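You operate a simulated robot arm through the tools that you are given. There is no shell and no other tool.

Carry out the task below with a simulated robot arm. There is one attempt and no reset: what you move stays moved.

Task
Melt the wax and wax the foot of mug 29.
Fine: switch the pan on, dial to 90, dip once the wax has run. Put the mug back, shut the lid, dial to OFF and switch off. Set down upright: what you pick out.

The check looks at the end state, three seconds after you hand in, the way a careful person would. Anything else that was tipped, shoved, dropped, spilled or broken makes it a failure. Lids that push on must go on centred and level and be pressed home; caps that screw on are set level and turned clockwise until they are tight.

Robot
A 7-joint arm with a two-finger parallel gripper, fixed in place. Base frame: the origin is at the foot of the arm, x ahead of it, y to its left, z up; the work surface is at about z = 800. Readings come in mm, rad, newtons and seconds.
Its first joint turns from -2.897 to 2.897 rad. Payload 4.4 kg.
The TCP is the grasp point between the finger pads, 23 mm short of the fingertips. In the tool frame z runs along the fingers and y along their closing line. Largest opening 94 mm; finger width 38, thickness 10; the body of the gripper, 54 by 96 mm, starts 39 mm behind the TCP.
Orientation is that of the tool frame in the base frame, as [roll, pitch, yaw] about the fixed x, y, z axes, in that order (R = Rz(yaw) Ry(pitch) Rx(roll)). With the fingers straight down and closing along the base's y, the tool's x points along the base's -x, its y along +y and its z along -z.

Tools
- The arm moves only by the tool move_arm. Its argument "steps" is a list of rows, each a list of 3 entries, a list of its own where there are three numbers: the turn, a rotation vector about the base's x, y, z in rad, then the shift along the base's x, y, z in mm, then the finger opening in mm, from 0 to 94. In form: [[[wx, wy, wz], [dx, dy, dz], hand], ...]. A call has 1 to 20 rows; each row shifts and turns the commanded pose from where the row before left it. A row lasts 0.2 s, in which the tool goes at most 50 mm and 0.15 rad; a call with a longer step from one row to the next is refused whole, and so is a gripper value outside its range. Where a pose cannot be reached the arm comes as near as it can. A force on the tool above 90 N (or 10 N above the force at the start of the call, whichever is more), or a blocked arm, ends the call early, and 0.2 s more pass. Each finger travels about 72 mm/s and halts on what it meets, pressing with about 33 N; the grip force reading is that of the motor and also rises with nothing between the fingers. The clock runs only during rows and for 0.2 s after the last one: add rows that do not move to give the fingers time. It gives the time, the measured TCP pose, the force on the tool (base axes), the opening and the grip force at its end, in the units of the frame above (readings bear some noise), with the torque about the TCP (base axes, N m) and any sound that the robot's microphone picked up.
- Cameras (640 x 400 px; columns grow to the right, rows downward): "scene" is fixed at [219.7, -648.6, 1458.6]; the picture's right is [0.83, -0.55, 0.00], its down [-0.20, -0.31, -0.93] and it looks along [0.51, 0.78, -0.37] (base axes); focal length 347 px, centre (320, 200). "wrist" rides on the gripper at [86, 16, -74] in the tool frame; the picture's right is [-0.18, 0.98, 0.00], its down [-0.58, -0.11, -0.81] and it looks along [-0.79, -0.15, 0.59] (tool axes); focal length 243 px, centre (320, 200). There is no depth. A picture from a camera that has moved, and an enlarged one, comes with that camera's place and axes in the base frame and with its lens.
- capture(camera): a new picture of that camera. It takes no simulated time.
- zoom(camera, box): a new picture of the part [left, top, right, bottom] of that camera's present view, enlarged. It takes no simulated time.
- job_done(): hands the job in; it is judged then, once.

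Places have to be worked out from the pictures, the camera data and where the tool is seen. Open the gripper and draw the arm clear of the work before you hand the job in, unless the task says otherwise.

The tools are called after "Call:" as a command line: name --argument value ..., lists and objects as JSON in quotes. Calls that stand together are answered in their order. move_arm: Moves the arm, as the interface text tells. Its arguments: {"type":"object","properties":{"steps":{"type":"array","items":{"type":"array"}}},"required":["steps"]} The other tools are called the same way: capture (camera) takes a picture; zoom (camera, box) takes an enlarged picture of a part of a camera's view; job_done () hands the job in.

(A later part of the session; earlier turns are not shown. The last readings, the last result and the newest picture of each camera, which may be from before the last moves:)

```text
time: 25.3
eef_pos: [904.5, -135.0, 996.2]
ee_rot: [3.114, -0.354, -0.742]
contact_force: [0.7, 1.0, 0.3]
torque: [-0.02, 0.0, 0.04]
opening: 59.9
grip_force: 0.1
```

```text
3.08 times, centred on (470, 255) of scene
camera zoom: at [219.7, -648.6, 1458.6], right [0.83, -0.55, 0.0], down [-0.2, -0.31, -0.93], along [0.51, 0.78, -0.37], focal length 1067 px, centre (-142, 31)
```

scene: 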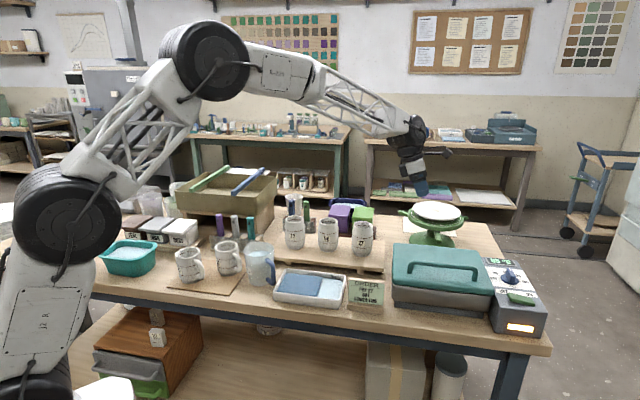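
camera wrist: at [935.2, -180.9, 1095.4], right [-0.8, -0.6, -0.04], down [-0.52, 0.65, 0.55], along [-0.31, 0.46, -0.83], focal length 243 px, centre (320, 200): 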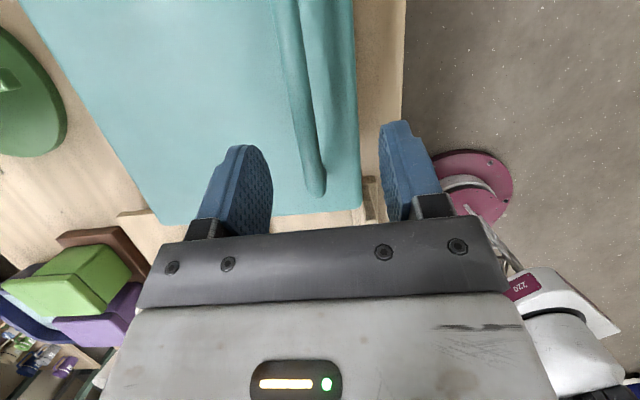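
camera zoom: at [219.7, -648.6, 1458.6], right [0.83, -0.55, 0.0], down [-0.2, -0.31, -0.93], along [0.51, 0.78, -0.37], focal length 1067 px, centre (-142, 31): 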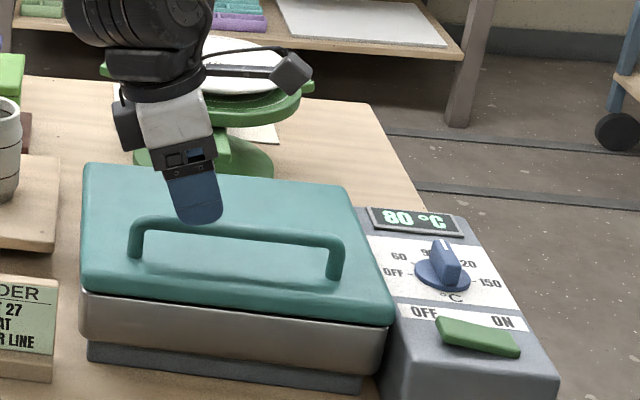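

The display reads 80 °C. The bar lies roughly 10–15 mm beyond the finger centre, so I shift that way, square the hand up slightly and come lower for another look.

Call:
move_arm --steps '[[[0, 0, -0.03], [4, 4, -10], 60], [[0, 0, 0], [4, 4, -12], 60], [[0, 0, 0], [0, 0, 0], 60]]'

Call:
zoom --camera "wrist" --box '[180, 60, 460, 235]'

Call:
zoom --camera "scene" --box '[390, 210, 500, 290]'

```text
time: 26.1
eef_pos: [914.3, -123.9, 973.0]
ee_rot: [3.116, -0.351, -0.772]
contact_force: [0.0, 0.6, -0.7]
torque: [0.0, -0.02, 0.01]
opening: 59.9
grip_force: 0.1
```

```text
2.29 times, centred on (320, 148) of wrist
camera zoom: at [943.3, -172.1, 1072.5], right [-0.82, -0.58, -0.04], down [-0.5, 0.67, 0.55], along [-0.29, 0.47, -0.83], focal length 555 px, centre (320, 320)
```

zoom: 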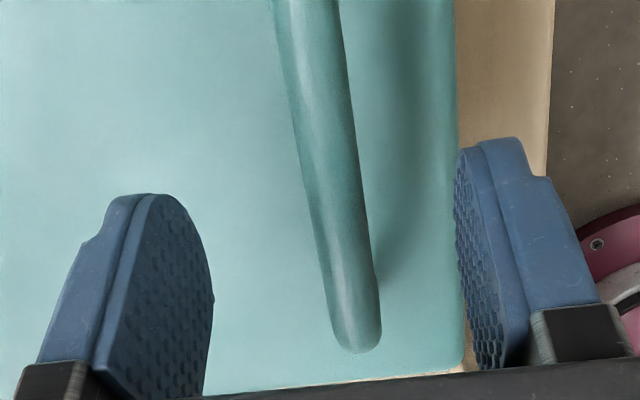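

```text
5.00 times, centred on (445, 250) of scene
camera zoom: at [219.7, -648.6, 1458.6], right [0.83, -0.55, 0.0], down [-0.2, -0.31, -0.93], along [0.51, 0.78, -0.37], focal length 1733 px, centre (-305, -50)
```

zoom: 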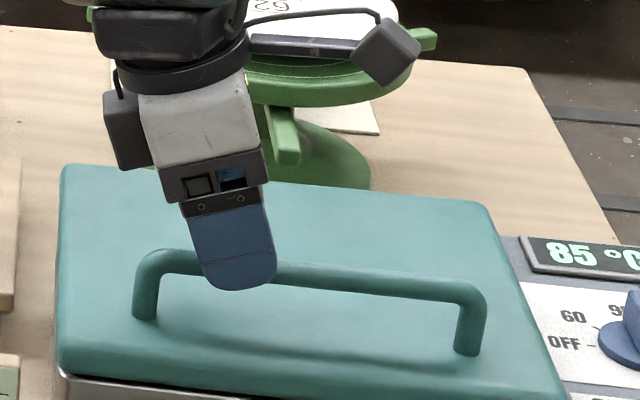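

The bar is now within 2 mm of the finger centre, about 48 mm from its left end. I go down so that the bar is just past the TCP, and close the fingers.

Call:
move_arm --steps '[[[0, 0, 0], [-1, -1, -12], 60], [[0, 0, 0], [0, 0, -12], 60], [[0, 0, 0], [0, 0, -10], 60], [[0, 0, 0], [0, 0, 0], 40], [[0, 0, 0], [0, 0, 0], 20], [[0, 0, 0], [0, 0, 0], 0], [[0, 0, 0], [0, 0, 0], 0]]'

Call:
zoom --camera "wrist" --box '[180, 60, 460, 235]'

Call:
zoom --camera "scene" --box '[390, 210, 500, 290]'

```text
time: 27.7
eef_pos: [913.6, -128.4, 939.6]
ee_rot: [3.114, -0.35, -0.773]
contact_force: [-68.9, -40.2, 20.2]
torque: [0.41, 0.33, -0.78]
opening: 13.7
grip_force: 45.2
```

```text
2.29 times, centred on (320, 148) of wrist
camera zoom: at [942.0, -176.0, 1039.2], right [-0.82, -0.58, -0.04], down [-0.5, 0.67, 0.55], along [-0.29, 0.47, -0.83], focal length 555 px, centre (320, 320)
```

zoom: 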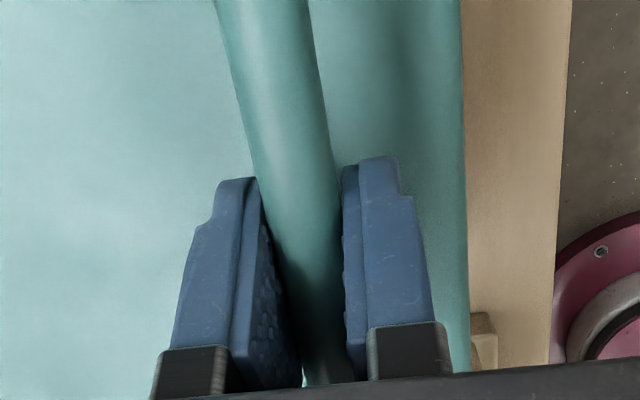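

```text
5.00 times, centred on (445, 250) of scene
camera zoom: at [219.7, -648.6, 1458.6], right [0.83, -0.55, 0.0], down [-0.2, -0.31, -0.93], along [0.51, 0.78, -0.37], focal length 1733 px, centre (-305, -50)
```

zoom: 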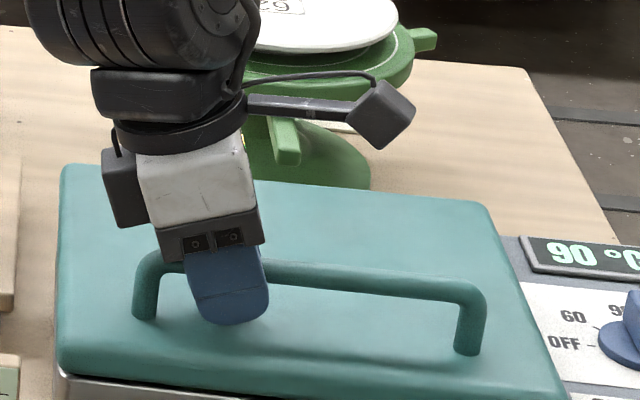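

The bar is gripped (13.7 mm) and the display reads 90 °C, but there is a sideways load from a small offset. I relax it before lifting.

Call:
move_arm --steps '[[[0, 0, 0], [-1, -1, 0], 0], [[0, 0, 0], [0, 0, 0], 0]]'

```text
time: 28.3
eef_pos: [914.0, -128.1, 940.2]
ee_rot: [3.115, -0.352, -0.773]
contact_force: [-64.0, -49.5, 23.0]
torque: [0.25, 0.19, -0.88]
opening: 13.7
grip_force: 45.5
```

The load persists, so I follow it with a slightly larger shift.

Call:
move_arm --steps '[[[0, 0, 0], [-2, -2, 0], 0], [[0, 0, 0], [0, 0, 0], 0]]'

```text
time: 28.9
eef_pos: [912.6, -128.3, 938.9]
ee_rot: [3.117, -0.353, -0.772]
contact_force: [-16.8, -25.9, 7.6]
torque: [0.15, -0.02, -1.4]
opening: 14.0
grip_force: 44.6
```

Call:
move_arm --steps '[[[0, 0, 0], [-0.6, -1.3, 0], 0], [[0, 0, 0], [0, 0, 0], 0]]'

Call:
capture --camera "scene"

```text
time: 29.5
eef_pos: [912.8, -128.7, 938.8]
ee_rot: [3.118, -0.351, -0.772]
contact_force: [6.6, -2.0, 2.1]
torque: [-0.19, -0.2, -1.47]
opening: 13.6
grip_force: 45.2
```

```text
taken
```

scene: 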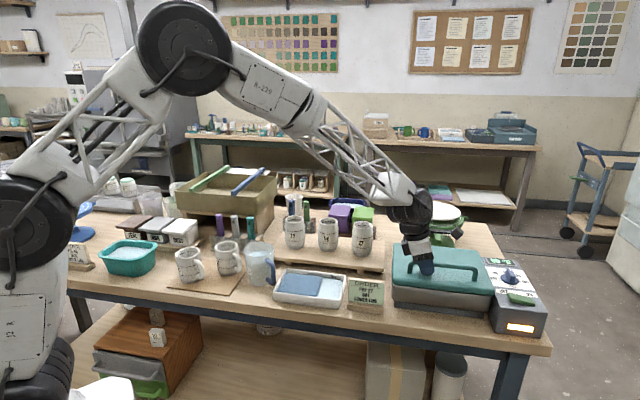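

The grip is balanced, and the pan has not moved. I start lifting the lid along its estimated arc (hinge about 170 mm behind the bar), watching the force.

Call:
move_arm --steps '[[[0, 0, -0.01], [3.2, 3.2, 14.6], 0], [[0, 0, 0], [4, 4.1, 14.2], 0], [[0, 0, 0], [0, 0, 0], 0]]'

Call:
zoom --camera "scene" --box '[380, 200, 560, 330]'

```text
time: 30.3
eef_pos: [920.1, -119.6, 966.1]
ee_rot: [3.115, -0.352, -0.781]
contact_force: [66.8, 29.6, -38.8]
torque: [0.06, 0.47, 1.05]
opening: 13.9
grip_force: 44.5
```

```text
3.08 times, centred on (470, 265) of scene
camera zoom: at [219.7, -648.6, 1458.6], right [0.83, -0.55, 0.0], down [-0.2, -0.31, -0.93], along [0.51, 0.78, -0.37], focal length 1067 px, centre (-142, 0)
```

zoom: 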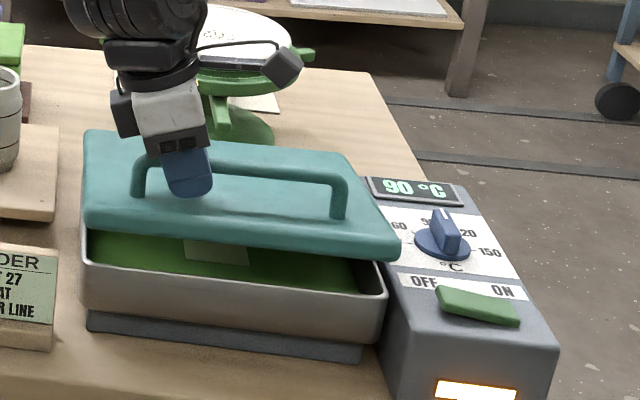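

The lid is hinged and opening, and melted green wax is visible below. The pull shows the arc needs more rearward travel, so I adjust and continue.

Call:
move_arm --steps '[[[0, 0, 0.005], [3.5, 1.5, 0], 0], [[0, 0, 0], [6, 6, 13.5], 0], [[0, 0, 0], [6.7, 6.8, 12.8], 0], [[0, 0, 0], [0, 0, 0], 0]]'

```text
time: 31.3
eef_pos: [935.3, -110.1, 996.1]
ee_rot: [3.116, -0.353, -0.779]
contact_force: [-39.3, 13.3, 10.6]
torque: [0.19, 0.2, 0.89]
opening: 13.7
grip_force: 45.0
```

Forces are modest; fitting gives L≈170, h≈50 and the lid at about 21°. I continue the arc with a small correction and a slow tool roll.

Call:
move_arm --steps '[[[-0.0125, 0.0123, 0], [4.8, 7.8, 11.9], 0], [[-0.0125, 0.0123, 0], [7.7, 7.8, 10.9], 0], [[-0.0125, 0.0123, 0], [8.3, 8.4, 10], 0], [[0, 0, 0], [0, 0, 0], 0]]'

```text
time: 32.3
eef_pos: [956.6, -83.1, 1028.2]
ee_rot: [3.061, -0.354, -0.759]
contact_force: [24.7, -43.0, 14.1]
torque: [0.04, 0.07, 1.46]
opening: 14.0
grip_force: 45.8
```

Call:
move_arm --steps '[[[-0.0125, 0.0123, 0], [10, 7, 8.9], 0], [[-0.0125, 0.0123, 0], [9.4, 9.5, 7.7], 0], [[-0.0125, 0.0123, 0], [9.8, 10, 6.6], 0], [[0, 0, 0], [0, 0, 0], 0]]'

Call:
zoom --camera "scene" --box '[370, 150, 560, 320]'

```text
time: 33.3
eef_pos: [984.9, -55.1, 1050.9]
ee_rot: [3.004, -0.352, -0.739]
contact_force: [-21.4, -5.4, 38.4]
torque: [-0.06, -0.16, 1.41]
opening: 13.9
grip_force: 45.0
```

```text
2.35 times, centred on (465, 235) of scene
camera zoom: at [219.7, -648.6, 1458.6], right [0.83, -0.55, 0.0], down [-0.2, -0.31, -0.93], along [0.51, 0.78, -0.37], focal length 816 px, centre (-21, 118)
```

zoom: 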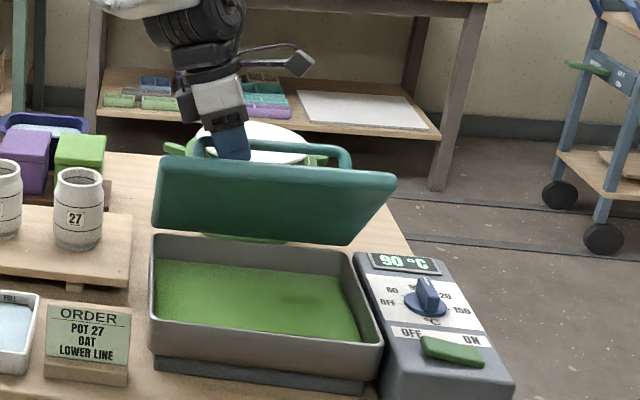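

The lid is at about 51° and the wax is all liquid. I carry on through the arc.

Call:
move_arm --steps '[[[-0.0125, 0.0123, 0], [9.1, 10, 7], 0], [[-0.0125, 0.0123, 0], [10.5, 10.7, 4.2], 0], [[-0.0125, 0.0123, 0], [10.7, 10.8, 2.9], 0], [[0, 0, 0], [0, 0, 0], 0]]'

```text
time: 34.3
eef_pos: [1013.9, -25.2, 1063.3]
ee_rot: [2.945, -0.347, -0.718]
contact_force: [-6.7, 5.1, 7.6]
torque: [-0.26, -0.36, 1.63]
opening: 13.8
grip_force: 44.9
```

Loads are small at about 66°. I continue to roughly 86°.

Call:
move_arm --steps '[[[-0.0125, 0.0123, 0], [10.8, 11, 1.5], 0], [[-0.0125, 0.0123, 0], [10.8, 11, 0.2], 0], [[-0.0125, 0.0123, 0], [10.8, 11, -1.2], 0], [[-0.0125, 0.0123, 0], [10.7, 10.8, -2.5], 0], [[0, 0, 0], [0, 0, 0], 0]]'

Call:
zoom --camera "scene" --box '[370, 150, 560, 320]'

Call:
capture --camera "wrist"

```text
time: 35.5
eef_pos: [1061.5, 19.0, 1061.7]
ee_rot: [2.873, -0.346, -0.693]
contact_force: [-19.1, 24.1, 20.6]
torque: [-0.06, -0.07, 1.6]
opening: 13.9
grip_force: 44.9
```

```text
2.35 times, centred on (465, 235) of scene
camera zoom: at [219.7, -648.6, 1458.6], right [0.83, -0.55, 0.0], down [-0.2, -0.31, -0.93], along [0.51, 0.78, -0.37], focal length 816 px, centre (-21, 118)
```

zoom: 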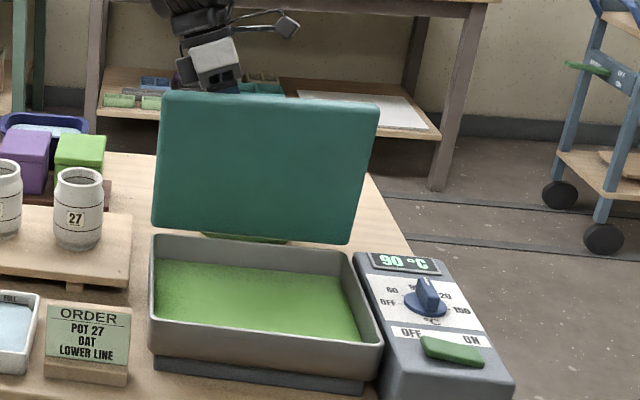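

```text
taken
camera wrist: at [1104.6, -12.5, 1162.7], right [-0.81, -0.56, 0.18], down [-0.41, 0.76, 0.51], along [-0.42, 0.33, -0.84], focal length 243 px, centre (320, 200)
```

wrist: 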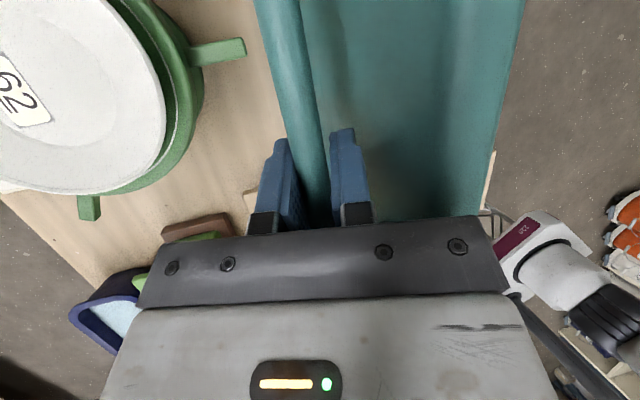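

The lid is near vertical. I go on past vertical, watching for the hinge stop.

Call:
move_arm --steps '[[[-0.025, 0.0246, 0], [9.4, 11.8, -3], 0], [[-0.025, 0.0246, 0], [10.2, 10.3, -5.1], 0], [[0, 0, 0], [0, 0, 0], 0]]'

```text
time: 36.3
eef_pos: [1081.4, 38.5, 1058.0]
ee_rot: [2.803, -0.342, -0.67]
contact_force: [6.1, -0.7, 59.8]
torque: [0.37, 4.65, 0.55]
opening: 14.1
grip_force: 44.8
```

There is an upward load and a torque, so I look before going on.

Call:
zoom --camera "scene" --box '[390, 150, 500, 260]'

Call:
capture --camera "wrist"

```text
3.64 times, centred on (445, 205) of scene
camera zoom: at [219.7, -648.6, 1458.6], right [0.83, -0.55, 0.0], down [-0.2, -0.31, -0.93], along [0.51, 0.78, -0.37], focal length 1261 px, centre (-134, 182)
```

zoom: 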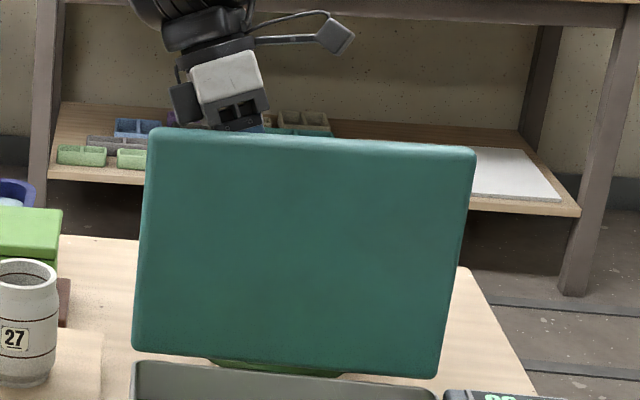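

```text
taken
camera wrist: at [1129.8, 12.5, 1157.8], right [-0.8, -0.55, 0.25], down [-0.39, 0.78, 0.49], along [-0.46, 0.29, -0.84], focal length 243 px, centre (320, 200)
```

wrist: 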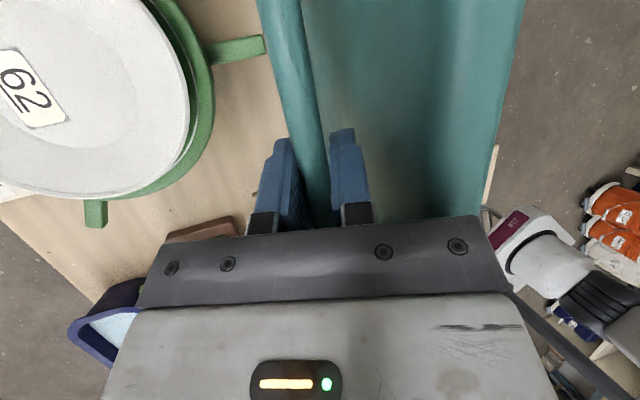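

The hand's body is resting on the lid's front edge and the lid is at about 96°, past vertical. I ease up a few millimetres, then open the fingers a little to see whether the lid stays.

Call:
move_arm --steps '[[[0, 0, 0], [0, 0, 3], 0], [[0, 0, 0], [0, 0, 2], 0], [[0, 0, 0], [0, 0, 0], 0]]'

```text
time: 37.1
eef_pos: [1079.8, 39.7, 1057.3]
ee_rot: [2.798, -0.338, -0.671]
contact_force: [40.4, -27.5, 35.7]
torque: [0.7, 1.84, 1.93]
opening: 13.7
grip_force: 45.0
```

Call:
move_arm --steps '[[[0, 0, 0], [1.6, -1.6, 1.5], 0], [[0, 0, 0], [0, 0, 0], 20], [[0, 0, 0], [0, 0, 0], 26], [[0, 0, 0], [0, 0, 0], 26]]'

Call:
capture --camera "wrist"

Call:
zoom --camera "scene" --box '[390, 150, 500, 260]'

```text
time: 38.1
eef_pos: [1081.6, 38.4, 1058.0]
ee_rot: [2.798, -0.335, -0.669]
contact_force: [-0.9, 0.9, 3.5]
torque: [-0.04, 0.15, -0.06]
opening: 26.1
grip_force: 0.0
```

```text
taken
camera wrist: at [1131.4, 12.3, 1157.3], right [-0.8, -0.55, 0.25], down [-0.39, 0.78, 0.49], along [-0.47, 0.29, -0.83], focal length 243 px, centre (320, 200)
```

wrist: 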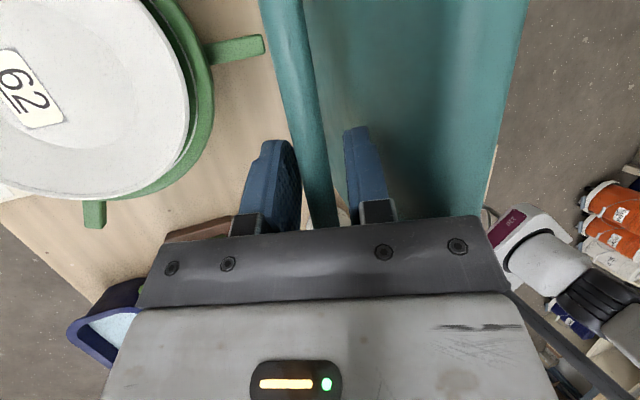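

```text
3.64 times, centred on (445, 205) of scene
camera zoom: at [219.7, -648.6, 1458.6], right [0.83, -0.55, 0.0], down [-0.2, -0.31, -0.93], along [0.51, 0.78, -0.37], focal length 1261 px, centre (-134, 182)
```

zoom: 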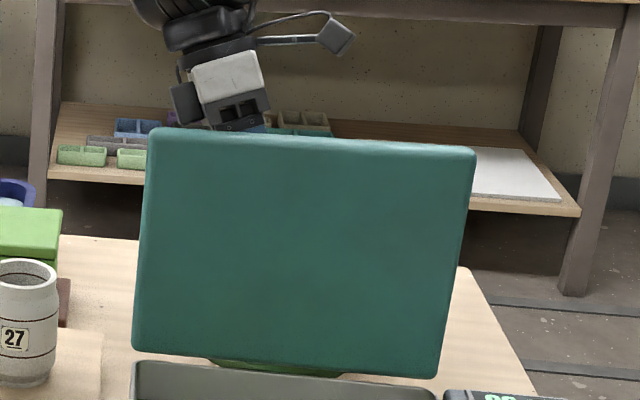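

The lid stays open on its own. I withdraw along the tool axis and then rise clear.

Call:
move_arm --steps '[[[0, 0, 0], [-0.5, 7, 13.5], 26], [[0, 0, 0], [-0.7, 9, 18], 26], [[0, 0, 0], [-0.7, 9, 18], 26], [[0, 0, 0], [-1, 14, 27], 26], [[0, 0, 0], [0, 0, 40], 26], [[0, 0, 0], [0, 0, 0], 26]]'

Call:
capture --camera "scene"

```text
time: 39.5
eef_pos: [1081.1, 77.0, 1176.7]
ee_rot: [2.8, -0.337, -0.67]
contact_force: [-0.8, 0.0, 0.3]
torque: [-0.01, 0.0, -0.04]
opening: 26.0
grip_force: 0.1
```

```text
taken
```

scene: 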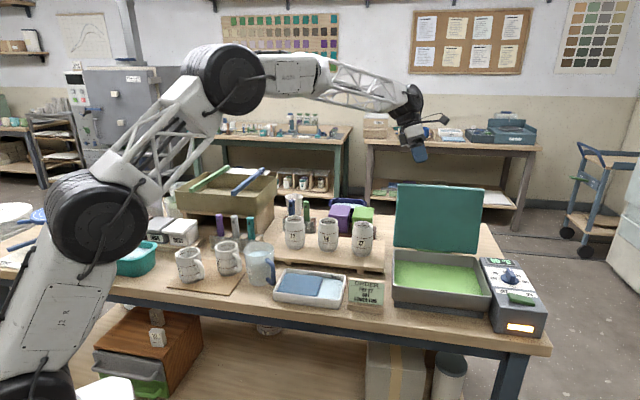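

The lid stays open by itself. Now I straighten the hand and travel to the mugs, turning the hand so that its camera sits on the side away from the water jug.

Call:
move_arm --steps '[[[0.1185, 0.009, 0], [-20, 5, 10], 60], [[0.1185, 0.009, 0], [-25, 10, 5], 60], [[0.1185, 0.009, 0], [-27, 14, 0], 94], [[0.1185, 0.009, 0], [-27, 14, 0], 94], [[0, 0, -0.15], [-27, 14, 0], 94], [[0, 0, -0.15], [-27, 14, 0], 94], [[0, 0, -0.15], [-27, 14, 0], 94], [[0, 0, -0.15], [-27, 14, 0], 94], [[0, 0, -0.15], [-27, 14, 0], 94], [[0, 0, -0.15], [-27, 14, 0], 94], [[0, 0, -0.15], [-27, 14, 0], 94], [[0, 0, -0.15], [-27, 14, 0], 94], [[0, 0, -0.15], [-27, 14, 0], 94], [[0, 0, -0.15], [-27, 14, 0], 94], [[0, 0, -0.15], [-27, 14, 0], 94], [[0, 0, -0.15], [-27, 14, 0], 94]]'

```text
time: 42.9
eef_pos: [654.9, 288.7, 1193.1]
ee_rot: [3.141, -0.002, -2.529]
contact_force: [0.5, -0.7, 0.1]
torque: [0.03, 0.02, -0.03]
opening: 94.0
grip_force: 0.1
```

Call:
move_arm --steps '[[[0, 0, -0.15], [-24, 13, -10], 94], [[0, 0, -0.15], [-24, 13, -10], 94], [[0, 0, -0.15], [-24, 13, -10], 94], [[0, 0, -0.15], [-24, 13, -10], 94], [[0, 0, -0.15], [-24, 13, -10], 94], [[0, 0, -0.15], [-24, 13, -10], 94], [[0, 0, -0.15], [-24, 13, -10], 94], [[0, 0, -0.15], [-24, 13, -10], 94], [[0, 0, -0.15], [-24, 13, -10], 94], [[0, 0, -0.04], [0, 0, 0], 94], [[0, 0, 0], [0, 0, 0], 94]]'

Call:
capture --camera "wrist"

Call:
capture --camera "scene"

```text
time: 45.3
eef_pos: [438.1, 407.6, 1101.0]
ee_rot: [-3.142, 0.0, 2.365]
contact_force: [-0.2, 0.6, -0.6]
torque: [0.01, -0.02, -0.01]
opening: 94.1
grip_force: 0.1
```

```text
taken
camera wrist: at [387.1, 479.6, 1175.5], right [0.82, 0.57, 0.0], down [0.34, -0.49, 0.81], along [0.46, -0.66, -0.59], focal length 243 px, centre (320, 200)
```

wrist: 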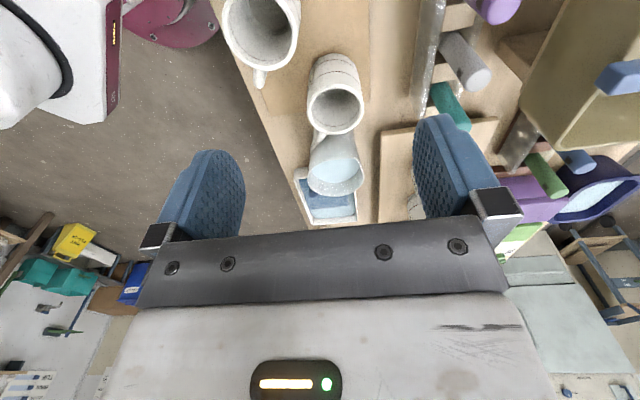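

```text
taken
```

scene: 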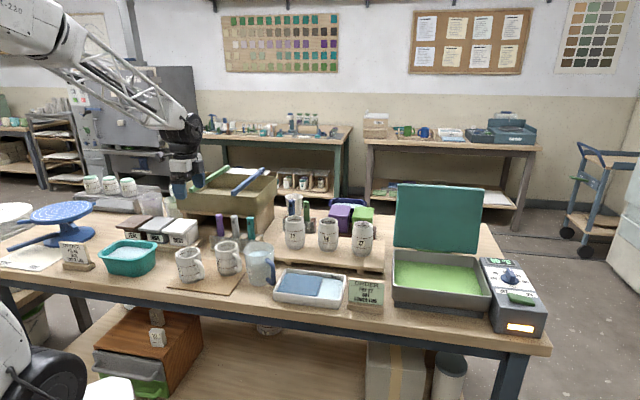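

I enlarge the view of mug 29 to find its handle and exact position.

Call:
zoom --camera "wrist" --box '[220, 0, 400, 220]'

```text
1.82 times, centred on (310, 110) of wrist
camera zoom: at [387.1, 479.6, 1175.5], right [0.82, 0.57, 0.0], down [0.34, -0.49, 0.81], along [0.46, -0.66, -0.59], focal length 441 px, centre (338, 364)
```

zoom: 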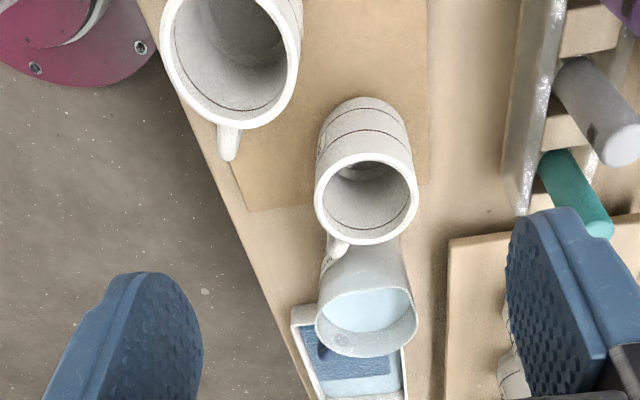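

Mug 29 is at about (508, 341) with its rim near z≈895, and its handle points near -78°. I turn so that the fingers close across the handle direction, and come down above it.

Call:
move_arm --steps '[[[0, 0, -0.055], [23, -22, -40], 94], [[0, 0, -0.055], [23, -22, -40], 94], [[0, 0, -0.055], [24, -22, -40], 94], [[0, 0, 0], [0, 0, 0], 94]]'

Call:
capture --camera "wrist"

Call:
zoom --camera "scene" --box '[160, 180, 300, 300]'

```text
refused: row 1 steps farther than a row can; nothing moved
```

```text
taken
camera wrist: at [387.1, 479.6, 1175.5], right [0.82, 0.57, 0.0], down [0.34, -0.49, 0.81], along [0.46, -0.66, -0.59], focal length 243 px, centre (320, 200)
```

wrist: 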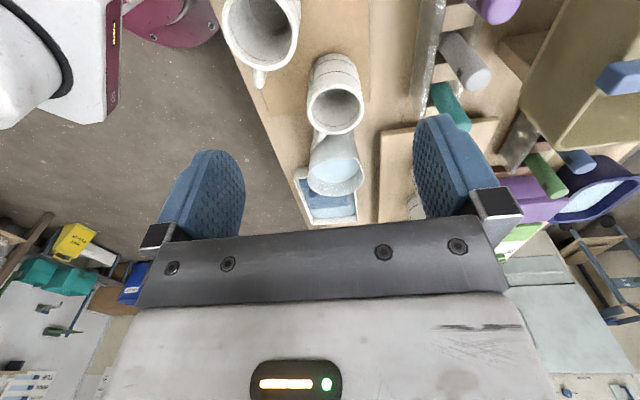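

```text
3.33 times, centred on (230, 240) of scene
camera zoom: at [219.7, -648.6, 1458.6], right [0.83, -0.55, 0.0], down [-0.2, -0.31, -0.93], along [0.51, 0.78, -0.37], focal length 1156 px, centre (620, 67)
```

zoom: 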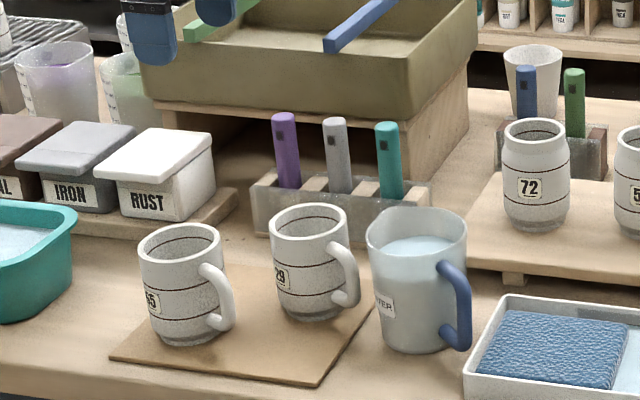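

The row was slightly too long; I repeat with shorter steps.

Call:
move_arm --steps '[[[0, 0, -0.045], [18, -17, -33], 94], [[0, 0, -0.04], [18, -17, -33], 94], [[0, 0, -0.04], [18, -17, -33], 94], [[0, 0, -0.04], [16, -15, -33], 94], [[0, 0, 0], [0, 0, 0], 94]]'

Call:
capture --camera "wrist"

Call:
zoom --camera "scene" --box '[160, 180, 300, 300]'

```text
time: 46.5
eef_pos: [511.0, 340.1, 972.1]
ee_rot: [-3.141, 0.0, 2.201]
contact_force: [-0.1, 0.0, 0.3]
torque: [-0.01, 0.02, 0.02]
opening: 93.9
grip_force: 0.1
```

```text
taken
camera wrist: at [472.4, 420.4, 1044.7], right [0.9, 0.43, 0.0], down [0.26, -0.53, 0.81], along [0.35, -0.73, -0.59], focal length 243 px, centre (320, 200)
```

wrist: 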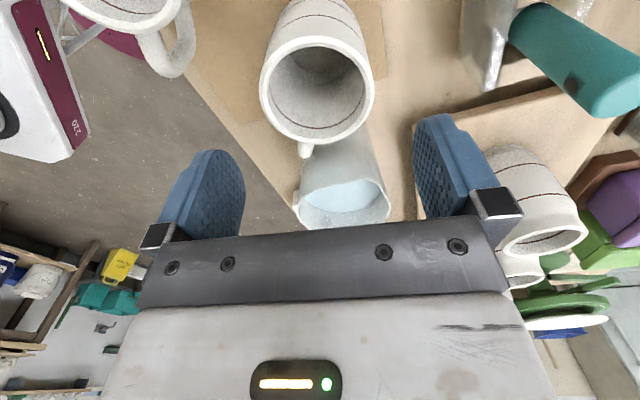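

```text
3.33 times, centred on (230, 240) of scene
camera zoom: at [219.7, -648.6, 1458.6], right [0.83, -0.55, 0.0], down [-0.2, -0.31, -0.93], along [0.51, 0.78, -0.37], focal length 1156 px, centre (620, 67)
```

zoom: 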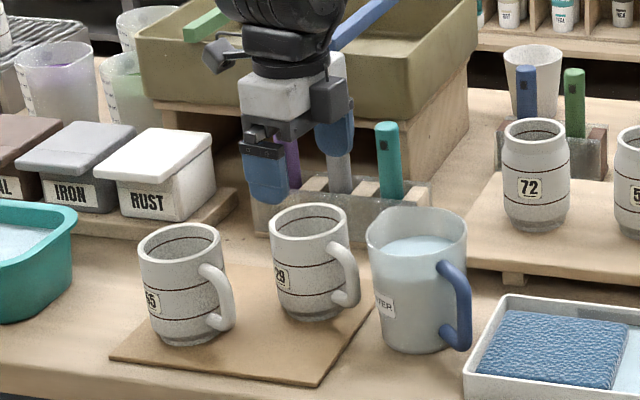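

The mug is within 2 mm of the tool axis. I correct that and descend with the fingers open, down to about 20–25 mm below the rim.

Call:
move_arm --steps '[[[0, 0, 0], [-2.2, -0.4, -25], 94], [[0, 0, 0], [0, 0, -25], 94], [[0, 0, 0], [0, 0, -25], 94], [[0, 0, 0], [0, 0, -15], 94], [[0, 0, 0], [0, 0, 0], 94]]'

Call:
capture --camera "wrist"

Call:
zoom --camera "scene" --box '[180, 200, 280, 290]'

```text
time: 47.7
eef_pos: [506.1, 341.1, 879.5]
ee_rot: [3.141, 0.001, 2.203]
contact_force: [0.8, 0.6, -0.1]
torque: [0.01, -0.02, 0.04]
opening: 94.2
grip_force: 0.2
```

```text
taken
camera wrist: at [467.6, 420.7, 954.2], right [0.9, 0.43, 0.0], down [0.26, -0.53, 0.81], along [0.35, -0.73, -0.59], focal length 243 px, centre (320, 200)
```

wrist: 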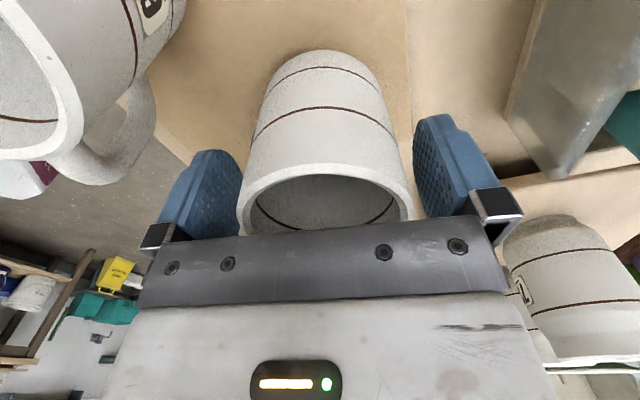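

```text
4.44 times, centred on (230, 245) of scene
camera zoom: at [219.7, -648.6, 1458.6], right [0.83, -0.55, 0.0], down [-0.2, -0.31, -0.93], along [0.51, 0.78, -0.37], focal length 1541 px, centre (720, 0)
```

zoom: 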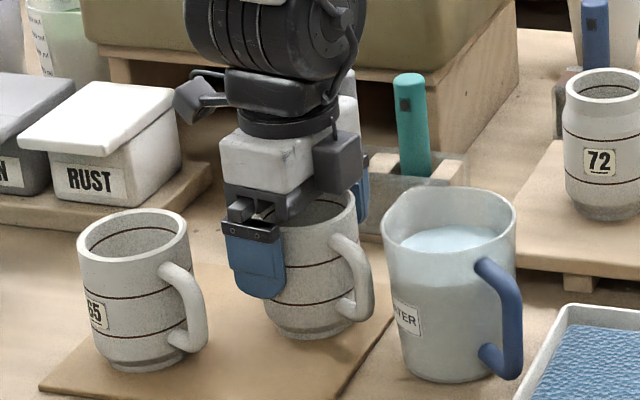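

The rim is about 17 mm above the TCP and centred within 2 mm. I go 9 mm lower, centre, and close gently.

Call:
move_arm --steps '[[[0, 0, 0], [1.4, 0.6, -9], 94], [[0, 0, 0], [0, 0, 0], 84], [[0, 0, 0], [0, 0, 0], 76], [[0, 0, 0], [0, 0, 0], 70], [[0, 0, 0], [0, 0, 0], 60], [[0, 0, 0], [0, 0, 0], 60]]'

Call:
capture --camera "wrist"

Call:
zoom --camera "scene" --box '[180, 200, 280, 290]'

```text
time: 49.1
eef_pos: [507.6, 340.3, 871.6]
ee_rot: [3.141, 0.002, 2.203]
contact_force: [1.9, 1.5, 2.5]
torque: [-0.02, -0.07, 0.04]
opening: 75.6
grip_force: 32.8
```

```text
taken
camera wrist: at [468.7, 420.9, 946.3], right [0.9, 0.43, 0.0], down [0.26, -0.53, 0.81], along [0.35, -0.73, -0.59], focal length 243 px, centre (320, 200)
```

wrist: 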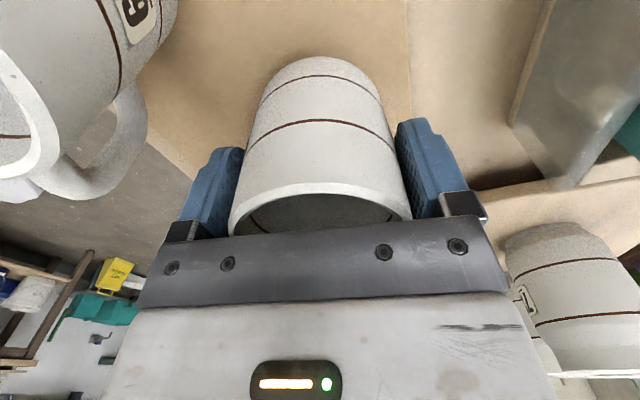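

```text
4.44 times, centred on (230, 245) of scene
camera zoom: at [219.7, -648.6, 1458.6], right [0.83, -0.55, 0.0], down [-0.2, -0.31, -0.93], along [0.51, 0.78, -0.37], focal length 1541 px, centre (720, 0)
```

zoom: 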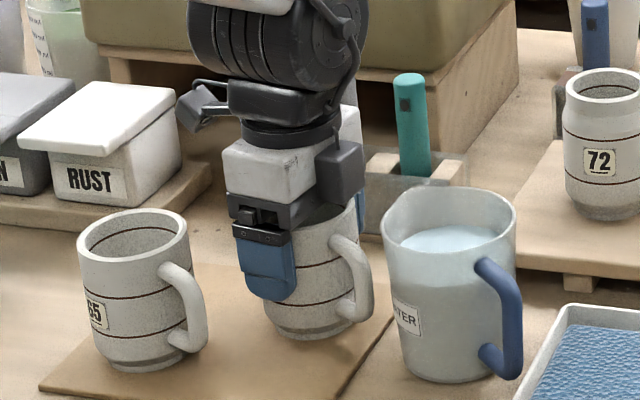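

The mug is held at 75.6 mm. I lift it slowly and check that it hangs level.

Call:
move_arm --steps '[[[0, 0, 0], [0, 0, 6], 60], [[0, 0, 0], [0, 0, 14], 60], [[0, 0, 0], [0, 0, 30], 60], [[0, 0, 0], [0, 0, 45], 60], [[0, 0, 0], [0, 0, 45], 60], [[0, 0, 0], [0, 0, 45], 60], [[0, 0, 0], [0, 0, 25], 60], [[0, 0, 0], [0, 0, 0], 60]]'

Call:
zoom --camera "scene" --box '[160, 120, 300, 300]'

Call:
capture --camera "wrist"

```text
time: 50.9
eef_pos: [504.2, 339.4, 1081.8]
ee_rot: [-3.141, 0.001, 2.205]
contact_force: [-0.4, -0.4, -3.1]
torque: [0.02, -0.01, -0.04]
opening: 75.8
grip_force: 32.2
```

```text
2.22 times, centred on (230, 210) of scene
camera zoom: at [219.7, -648.6, 1458.6], right [0.83, -0.55, 0.0], down [-0.2, -0.31, -0.93], along [0.51, 0.78, -0.37], focal length 770 px, centre (520, 178)
```

zoom: 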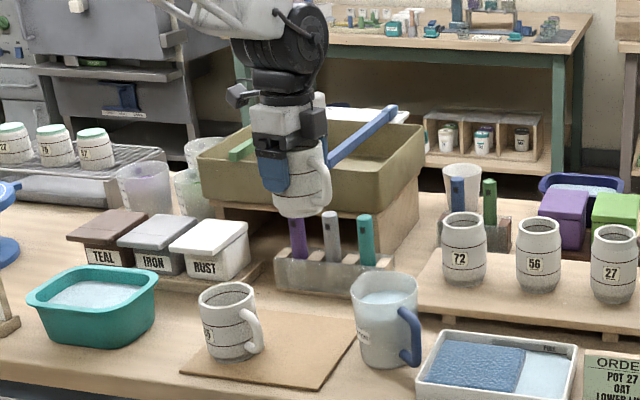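

```text
taken
camera wrist: at [465.8, 420.1, 1156.5], right [0.9, 0.43, 0.0], down [0.26, -0.53, 0.81], along [0.35, -0.73, -0.59], focal length 243 px, centre (320, 200)
```

wrist: 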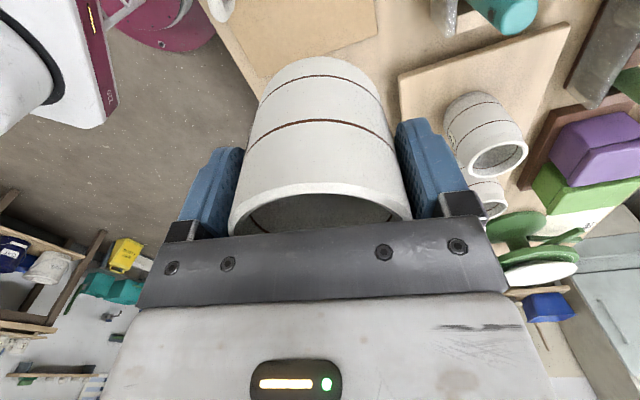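

The mug hangs securely. I carry it high over to the open pan, aiming for about (960, -65).

Call:
move_arm --steps '[[[0, 0, 0], [18, -16, 0], 60], [[0, 0, 0], [34, -30, 0], 60], [[0, 0, 0], [34, -30, 0], 60], [[0, 0, 0], [34, -30, 0], 60], [[0, 0, 0], [34, -30, 0], 60], [[0, 0, 0], [34, -30, 0], 60], [[0, 0, 0], [34, -30, 0], 60], [[0, 0, 0], [34, -30, 0], 60], [[0, 0, 0], [34, -30, 0], 60], [[0, 0, 0], [34, -30, 0], 60], [[0, 0, 0], [34, -30, 0], 60], [[0, 0, 0], [34, -30, 0], 60], [[0, 0, 0], [34, -30, 0], 60], [[0, 0, 0], [30, -28, 0], 60], [[0, 0, 0], [0, 0, 0], 60]]'

Call:
zoom --camera "scene" --box '[370, 140, 560, 330]'

Call:
capture --camera "wrist"

```text
time: 54.1
eef_pos: [963.5, -62.2, 1081.4]
ee_rot: [-3.141, -0.002, 2.202]
contact_force: [0.1, 0.7, -2.5]
torque: [0.01, 0.04, -0.02]
opening: 75.8
grip_force: 33.1
```

```text
2.11 times, centred on (465, 235) of scene
camera zoom: at [219.7, -648.6, 1458.6], right [0.83, -0.55, 0.0], down [-0.2, -0.31, -0.93], along [0.51, 0.78, -0.37], focal length 730 px, centre (15, 126)
```

zoom: 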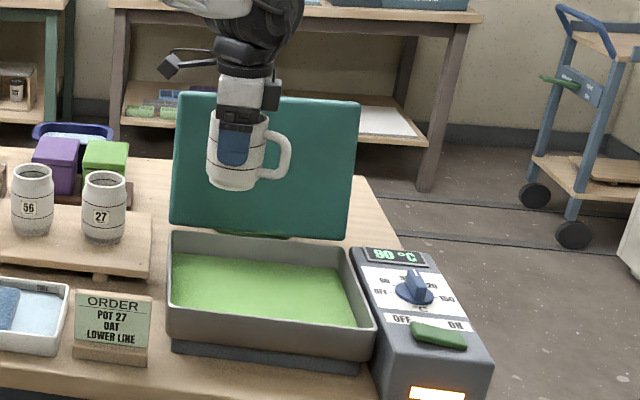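

```text
taken
camera wrist: at [924.0, 19.8, 1155.5], right [0.9, 0.43, 0.0], down [0.26, -0.53, 0.81], along [0.35, -0.73, -0.59], focal length 243 px, centre (320, 200)
```

wrist: 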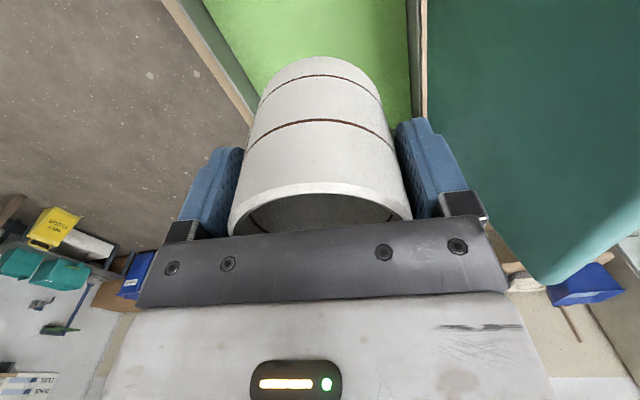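

The mug is over the wax with walls clear on all sides. I enlarge the views to estimate the wax level.

Call:
zoom --camera "wrist" --box '[150, 0, 310, 100]'

Call:
zoom --camera "scene" --box '[385, 230, 495, 310]'

```text
4.00 times, centred on (230, 50) of wrist
camera zoom: at [924.0, 19.8, 1155.5], right [0.9, 0.43, 0.0], down [0.26, -0.53, 0.81], along [0.35, -0.73, -0.59], focal length 970 px, centre (680, 800)
```

zoom: 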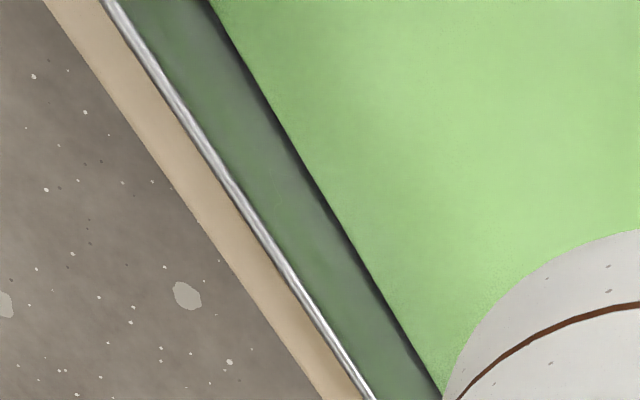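

```text
5.00 times, centred on (440, 270) of scene
camera zoom: at [219.7, -648.6, 1458.6], right [0.83, -0.55, 0.0], down [-0.2, -0.31, -0.93], along [0.51, 0.78, -0.37], focal length 1733 px, centre (-280, -150)
```

zoom: 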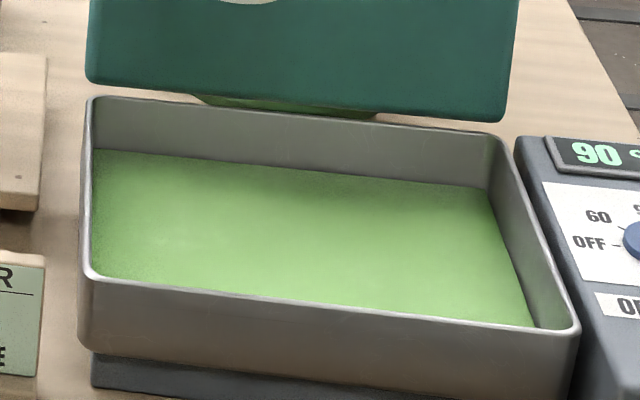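

Both views put the wax surface at z≈849 and the mug's foot about 66.6 mm below the TCP. I lower to just above the surface first, with the foot at about 856.

Call:
move_arm --steps '[[[0, 0, 0], [0, 0, -40], 60], [[0, 0, 0], [0, 0, -40], 60], [[0, 0, 0], [0, 0, -40], 60], [[0, 0, 0], [0, 0, -25], 60], [[0, 0, 0], [0, 0, -13], 60], [[0, 0, 0], [0, 0, 0], 60]]'

Call:
zoom --camera "scene" --box '[385, 210, 475, 300]'

Call:
capture --camera "wrist"

```text
time: 55.5
eef_pos: [963.3, -61.4, 920.5]
ee_rot: [-3.142, 0.0, 2.202]
contact_force: [0.3, 0.0, -2.9]
torque: [-0.02, 0.05, -0.03]
opening: 75.5
grip_force: 32.8
```

```text
4.44 times, centred on (430, 255) of scene
camera zoom: at [219.7, -648.6, 1458.6], right [0.83, -0.55, 0.0], down [-0.2, -0.31, -0.93], along [0.51, 0.78, -0.37], focal length 1541 px, centre (-169, -44)
```

zoom: 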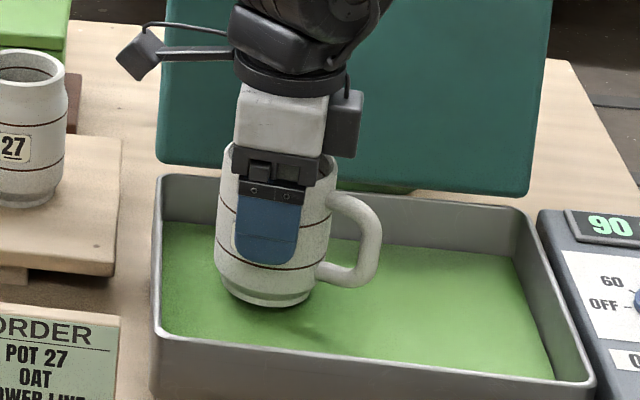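

```text
taken
camera wrist: at [924.3, 18.6, 995.3], right [0.9, 0.43, 0.0], down [0.26, -0.53, 0.81], along [0.35, -0.73, -0.59], focal length 243 px, centre (320, 200)
```

wrist: 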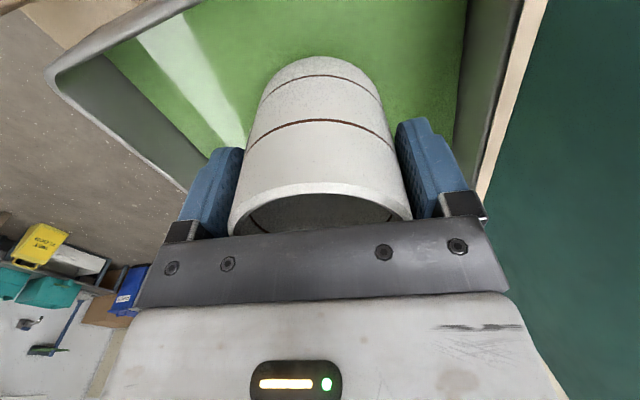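

The foot hovers just above the wax. I lower in small steps and watch the waterline.

Call:
move_arm --steps '[[[0, 0, 0], [0, 0, -4], 60], [[0, 0, 0], [0, 0, -4], 60], [[0, 0, 0], [0, 0, 0], 60]]'

Call:
zoom --camera "scene" --box '[410, 250, 460, 290]'

```text
time: 56.3
eef_pos: [963.4, -62.7, 913.3]
ee_rot: [3.14, -0.001, 2.204]
contact_force: [0.0, -0.7, -2.9]
torque: [0.0, 0.03, 0.01]
opening: 75.7
grip_force: 33.0
```

```text
10.00 times, centred on (435, 270) of scene
camera zoom: at [219.7, -648.6, 1458.6], right [0.83, -0.55, 0.0], down [-0.2, -0.31, -0.93], along [0.51, 0.78, -0.37], focal length 3467 px, centre (-830, -500)
```

zoom: 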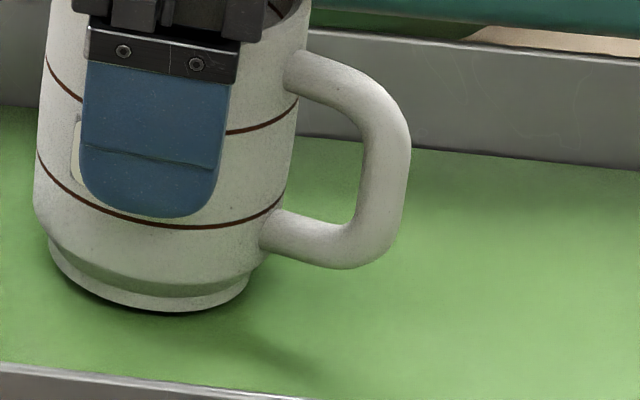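

Call:
move_arm --steps '[[[0, 0, 0], [0, 0, -4], 60], [[0, 0, 0], [0, 0, 0], 60]]'

Call:
zoom --camera "scene" --box '[410, 250, 460, 290]'

```text
time: 56.9
eef_pos: [965.0, -62.8, 910.3]
ee_rot: [3.14, 0.001, 2.203]
contact_force: [-0.1, -0.6, -2.5]
torque: [0.06, 0.02, 0.02]
opening: 75.3
grip_force: 32.9
```

```text
10.00 times, centred on (435, 270) of scene
camera zoom: at [219.7, -648.6, 1458.6], right [0.83, -0.55, 0.0], down [-0.2, -0.31, -0.93], along [0.51, 0.78, -0.37], focal length 3467 px, centre (-830, -500)
```

zoom: 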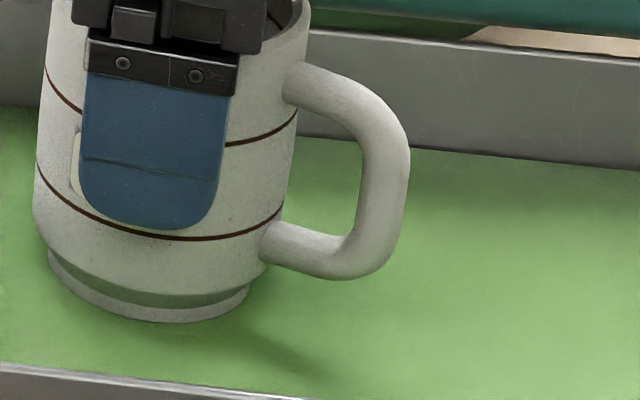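

Still about at the surface (82 px from line to edge, as before). Another few millimetres.

Call:
move_arm --steps '[[[0, 0, 0], [0, 0, -4], 60], [[0, 0, 0], [0, 0, 0], 60]]'

Call:
zoom --camera "scene" --box '[410, 250, 460, 290]'

```text
time: 57.5
eef_pos: [964.5, -63.6, 906.2]
ee_rot: [3.141, -0.002, 2.203]
contact_force: [-0.5, -0.4, -2.8]
torque: [0.01, 0.0, 0.04]
opening: 75.6
grip_force: 33.0
```

```text
10.00 times, centred on (435, 270) of scene
camera zoom: at [219.7, -648.6, 1458.6], right [0.83, -0.55, 0.0], down [-0.2, -0.31, -0.93], along [0.51, 0.78, -0.37], focal length 3467 px, centre (-830, -500)
```

zoom: 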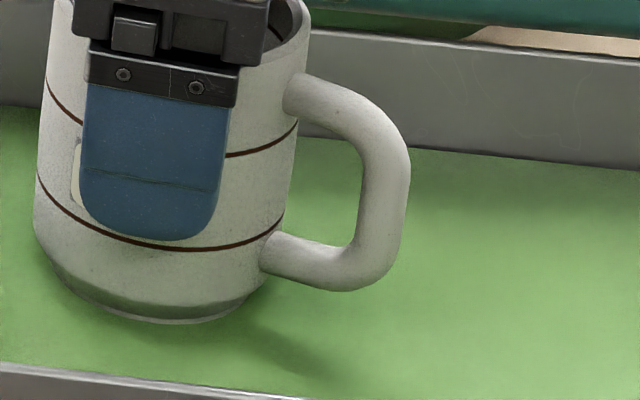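

The waterline has climbed about 3 mm on the foot. The foot ring is about 8.5 mm tall, so I go about 5 mm deeper and hold for a moment.

Call:
move_arm --steps '[[[0, 0, 0], [0, 0, -2.5], 60], [[0, 0, 0], [0, 0, -2.5], 60], [[0, 0, 0], [0, 0, 0], 60], [[0, 0, 0], [0, 0, 0], 60]]'

Call:
zoom --camera "scene" --box '[410, 250, 460, 290]'

```text
time: 58.5
eef_pos: [965.0, -63.8, 901.6]
ee_rot: [3.141, 0.0, 2.201]
contact_force: [0.2, -0.2, -3.2]
torque: [0.03, -0.01, 0.0]
opening: 75.7
grip_force: 33.3
```

```text
10.00 times, centred on (435, 270) of scene
camera zoom: at [219.7, -648.6, 1458.6], right [0.83, -0.55, 0.0], down [-0.2, -0.31, -0.93], along [0.51, 0.78, -0.37], focal length 3467 px, centre (-830, -500)
```

zoom: 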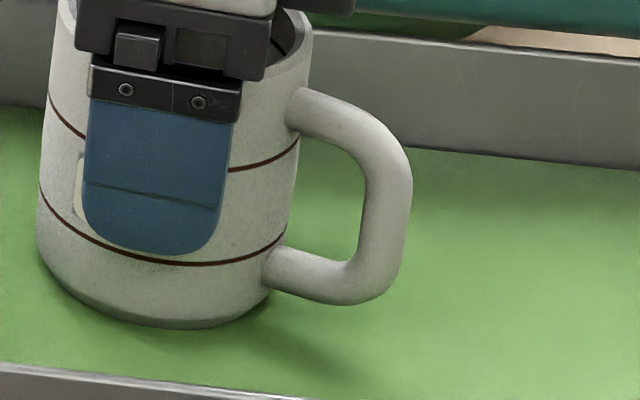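

The foot ring is fully immersed. I hold briefly, then raise slowly and look.

Call:
move_arm --steps '[[[0, 0, 0], [0, 0, 0], 60], [[0, 0, 0], [0, 0, 0], 60], [[0, 0, 0], [0, 0, 0], 60], [[0, 0, 0], [0, 0, 5], 60], [[0, 0, 0], [0, 0, 5], 60], [[0, 0, 0], [0, 0, 8], 60], [[0, 0, 0], [0, 0, 10], 60], [[0, 0, 0], [0, 0, 10], 60], [[0, 0, 0], [0, 0, 10], 60], [[0, 0, 0], [0, 0, 0], 60]]'

Call:
zoom --camera "scene" --box '[410, 230, 460, 270]'

Call:
capture --camera "wrist"

```text
time: 60.7
eef_pos: [964.8, -63.6, 951.5]
ee_rot: [3.142, 0.001, 2.203]
contact_force: [-0.4, -0.1, -2.5]
torque: [0.0, -0.01, 0.02]
opening: 75.5
grip_force: 33.3
```

```text
10.00 times, centred on (435, 250) of scene
camera zoom: at [219.7, -648.6, 1458.6], right [0.83, -0.55, 0.0], down [-0.2, -0.31, -0.93], along [0.51, 0.78, -0.37], focal length 3467 px, centre (-830, -300)
```

zoom: 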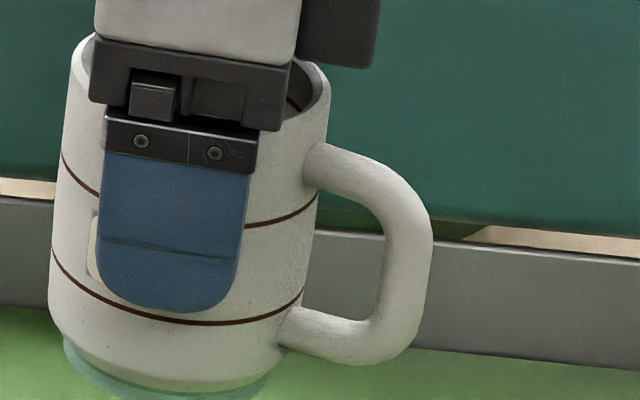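

```text
taken
camera wrist: at [925.0, 16.0, 1024.6], right [0.9, 0.43, 0.0], down [0.26, -0.53, 0.81], along [0.35, -0.73, -0.59], focal length 243 px, centre (320, 200)
```

wrist: 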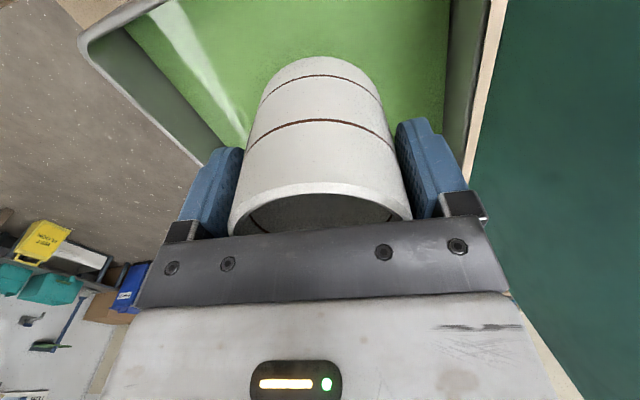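

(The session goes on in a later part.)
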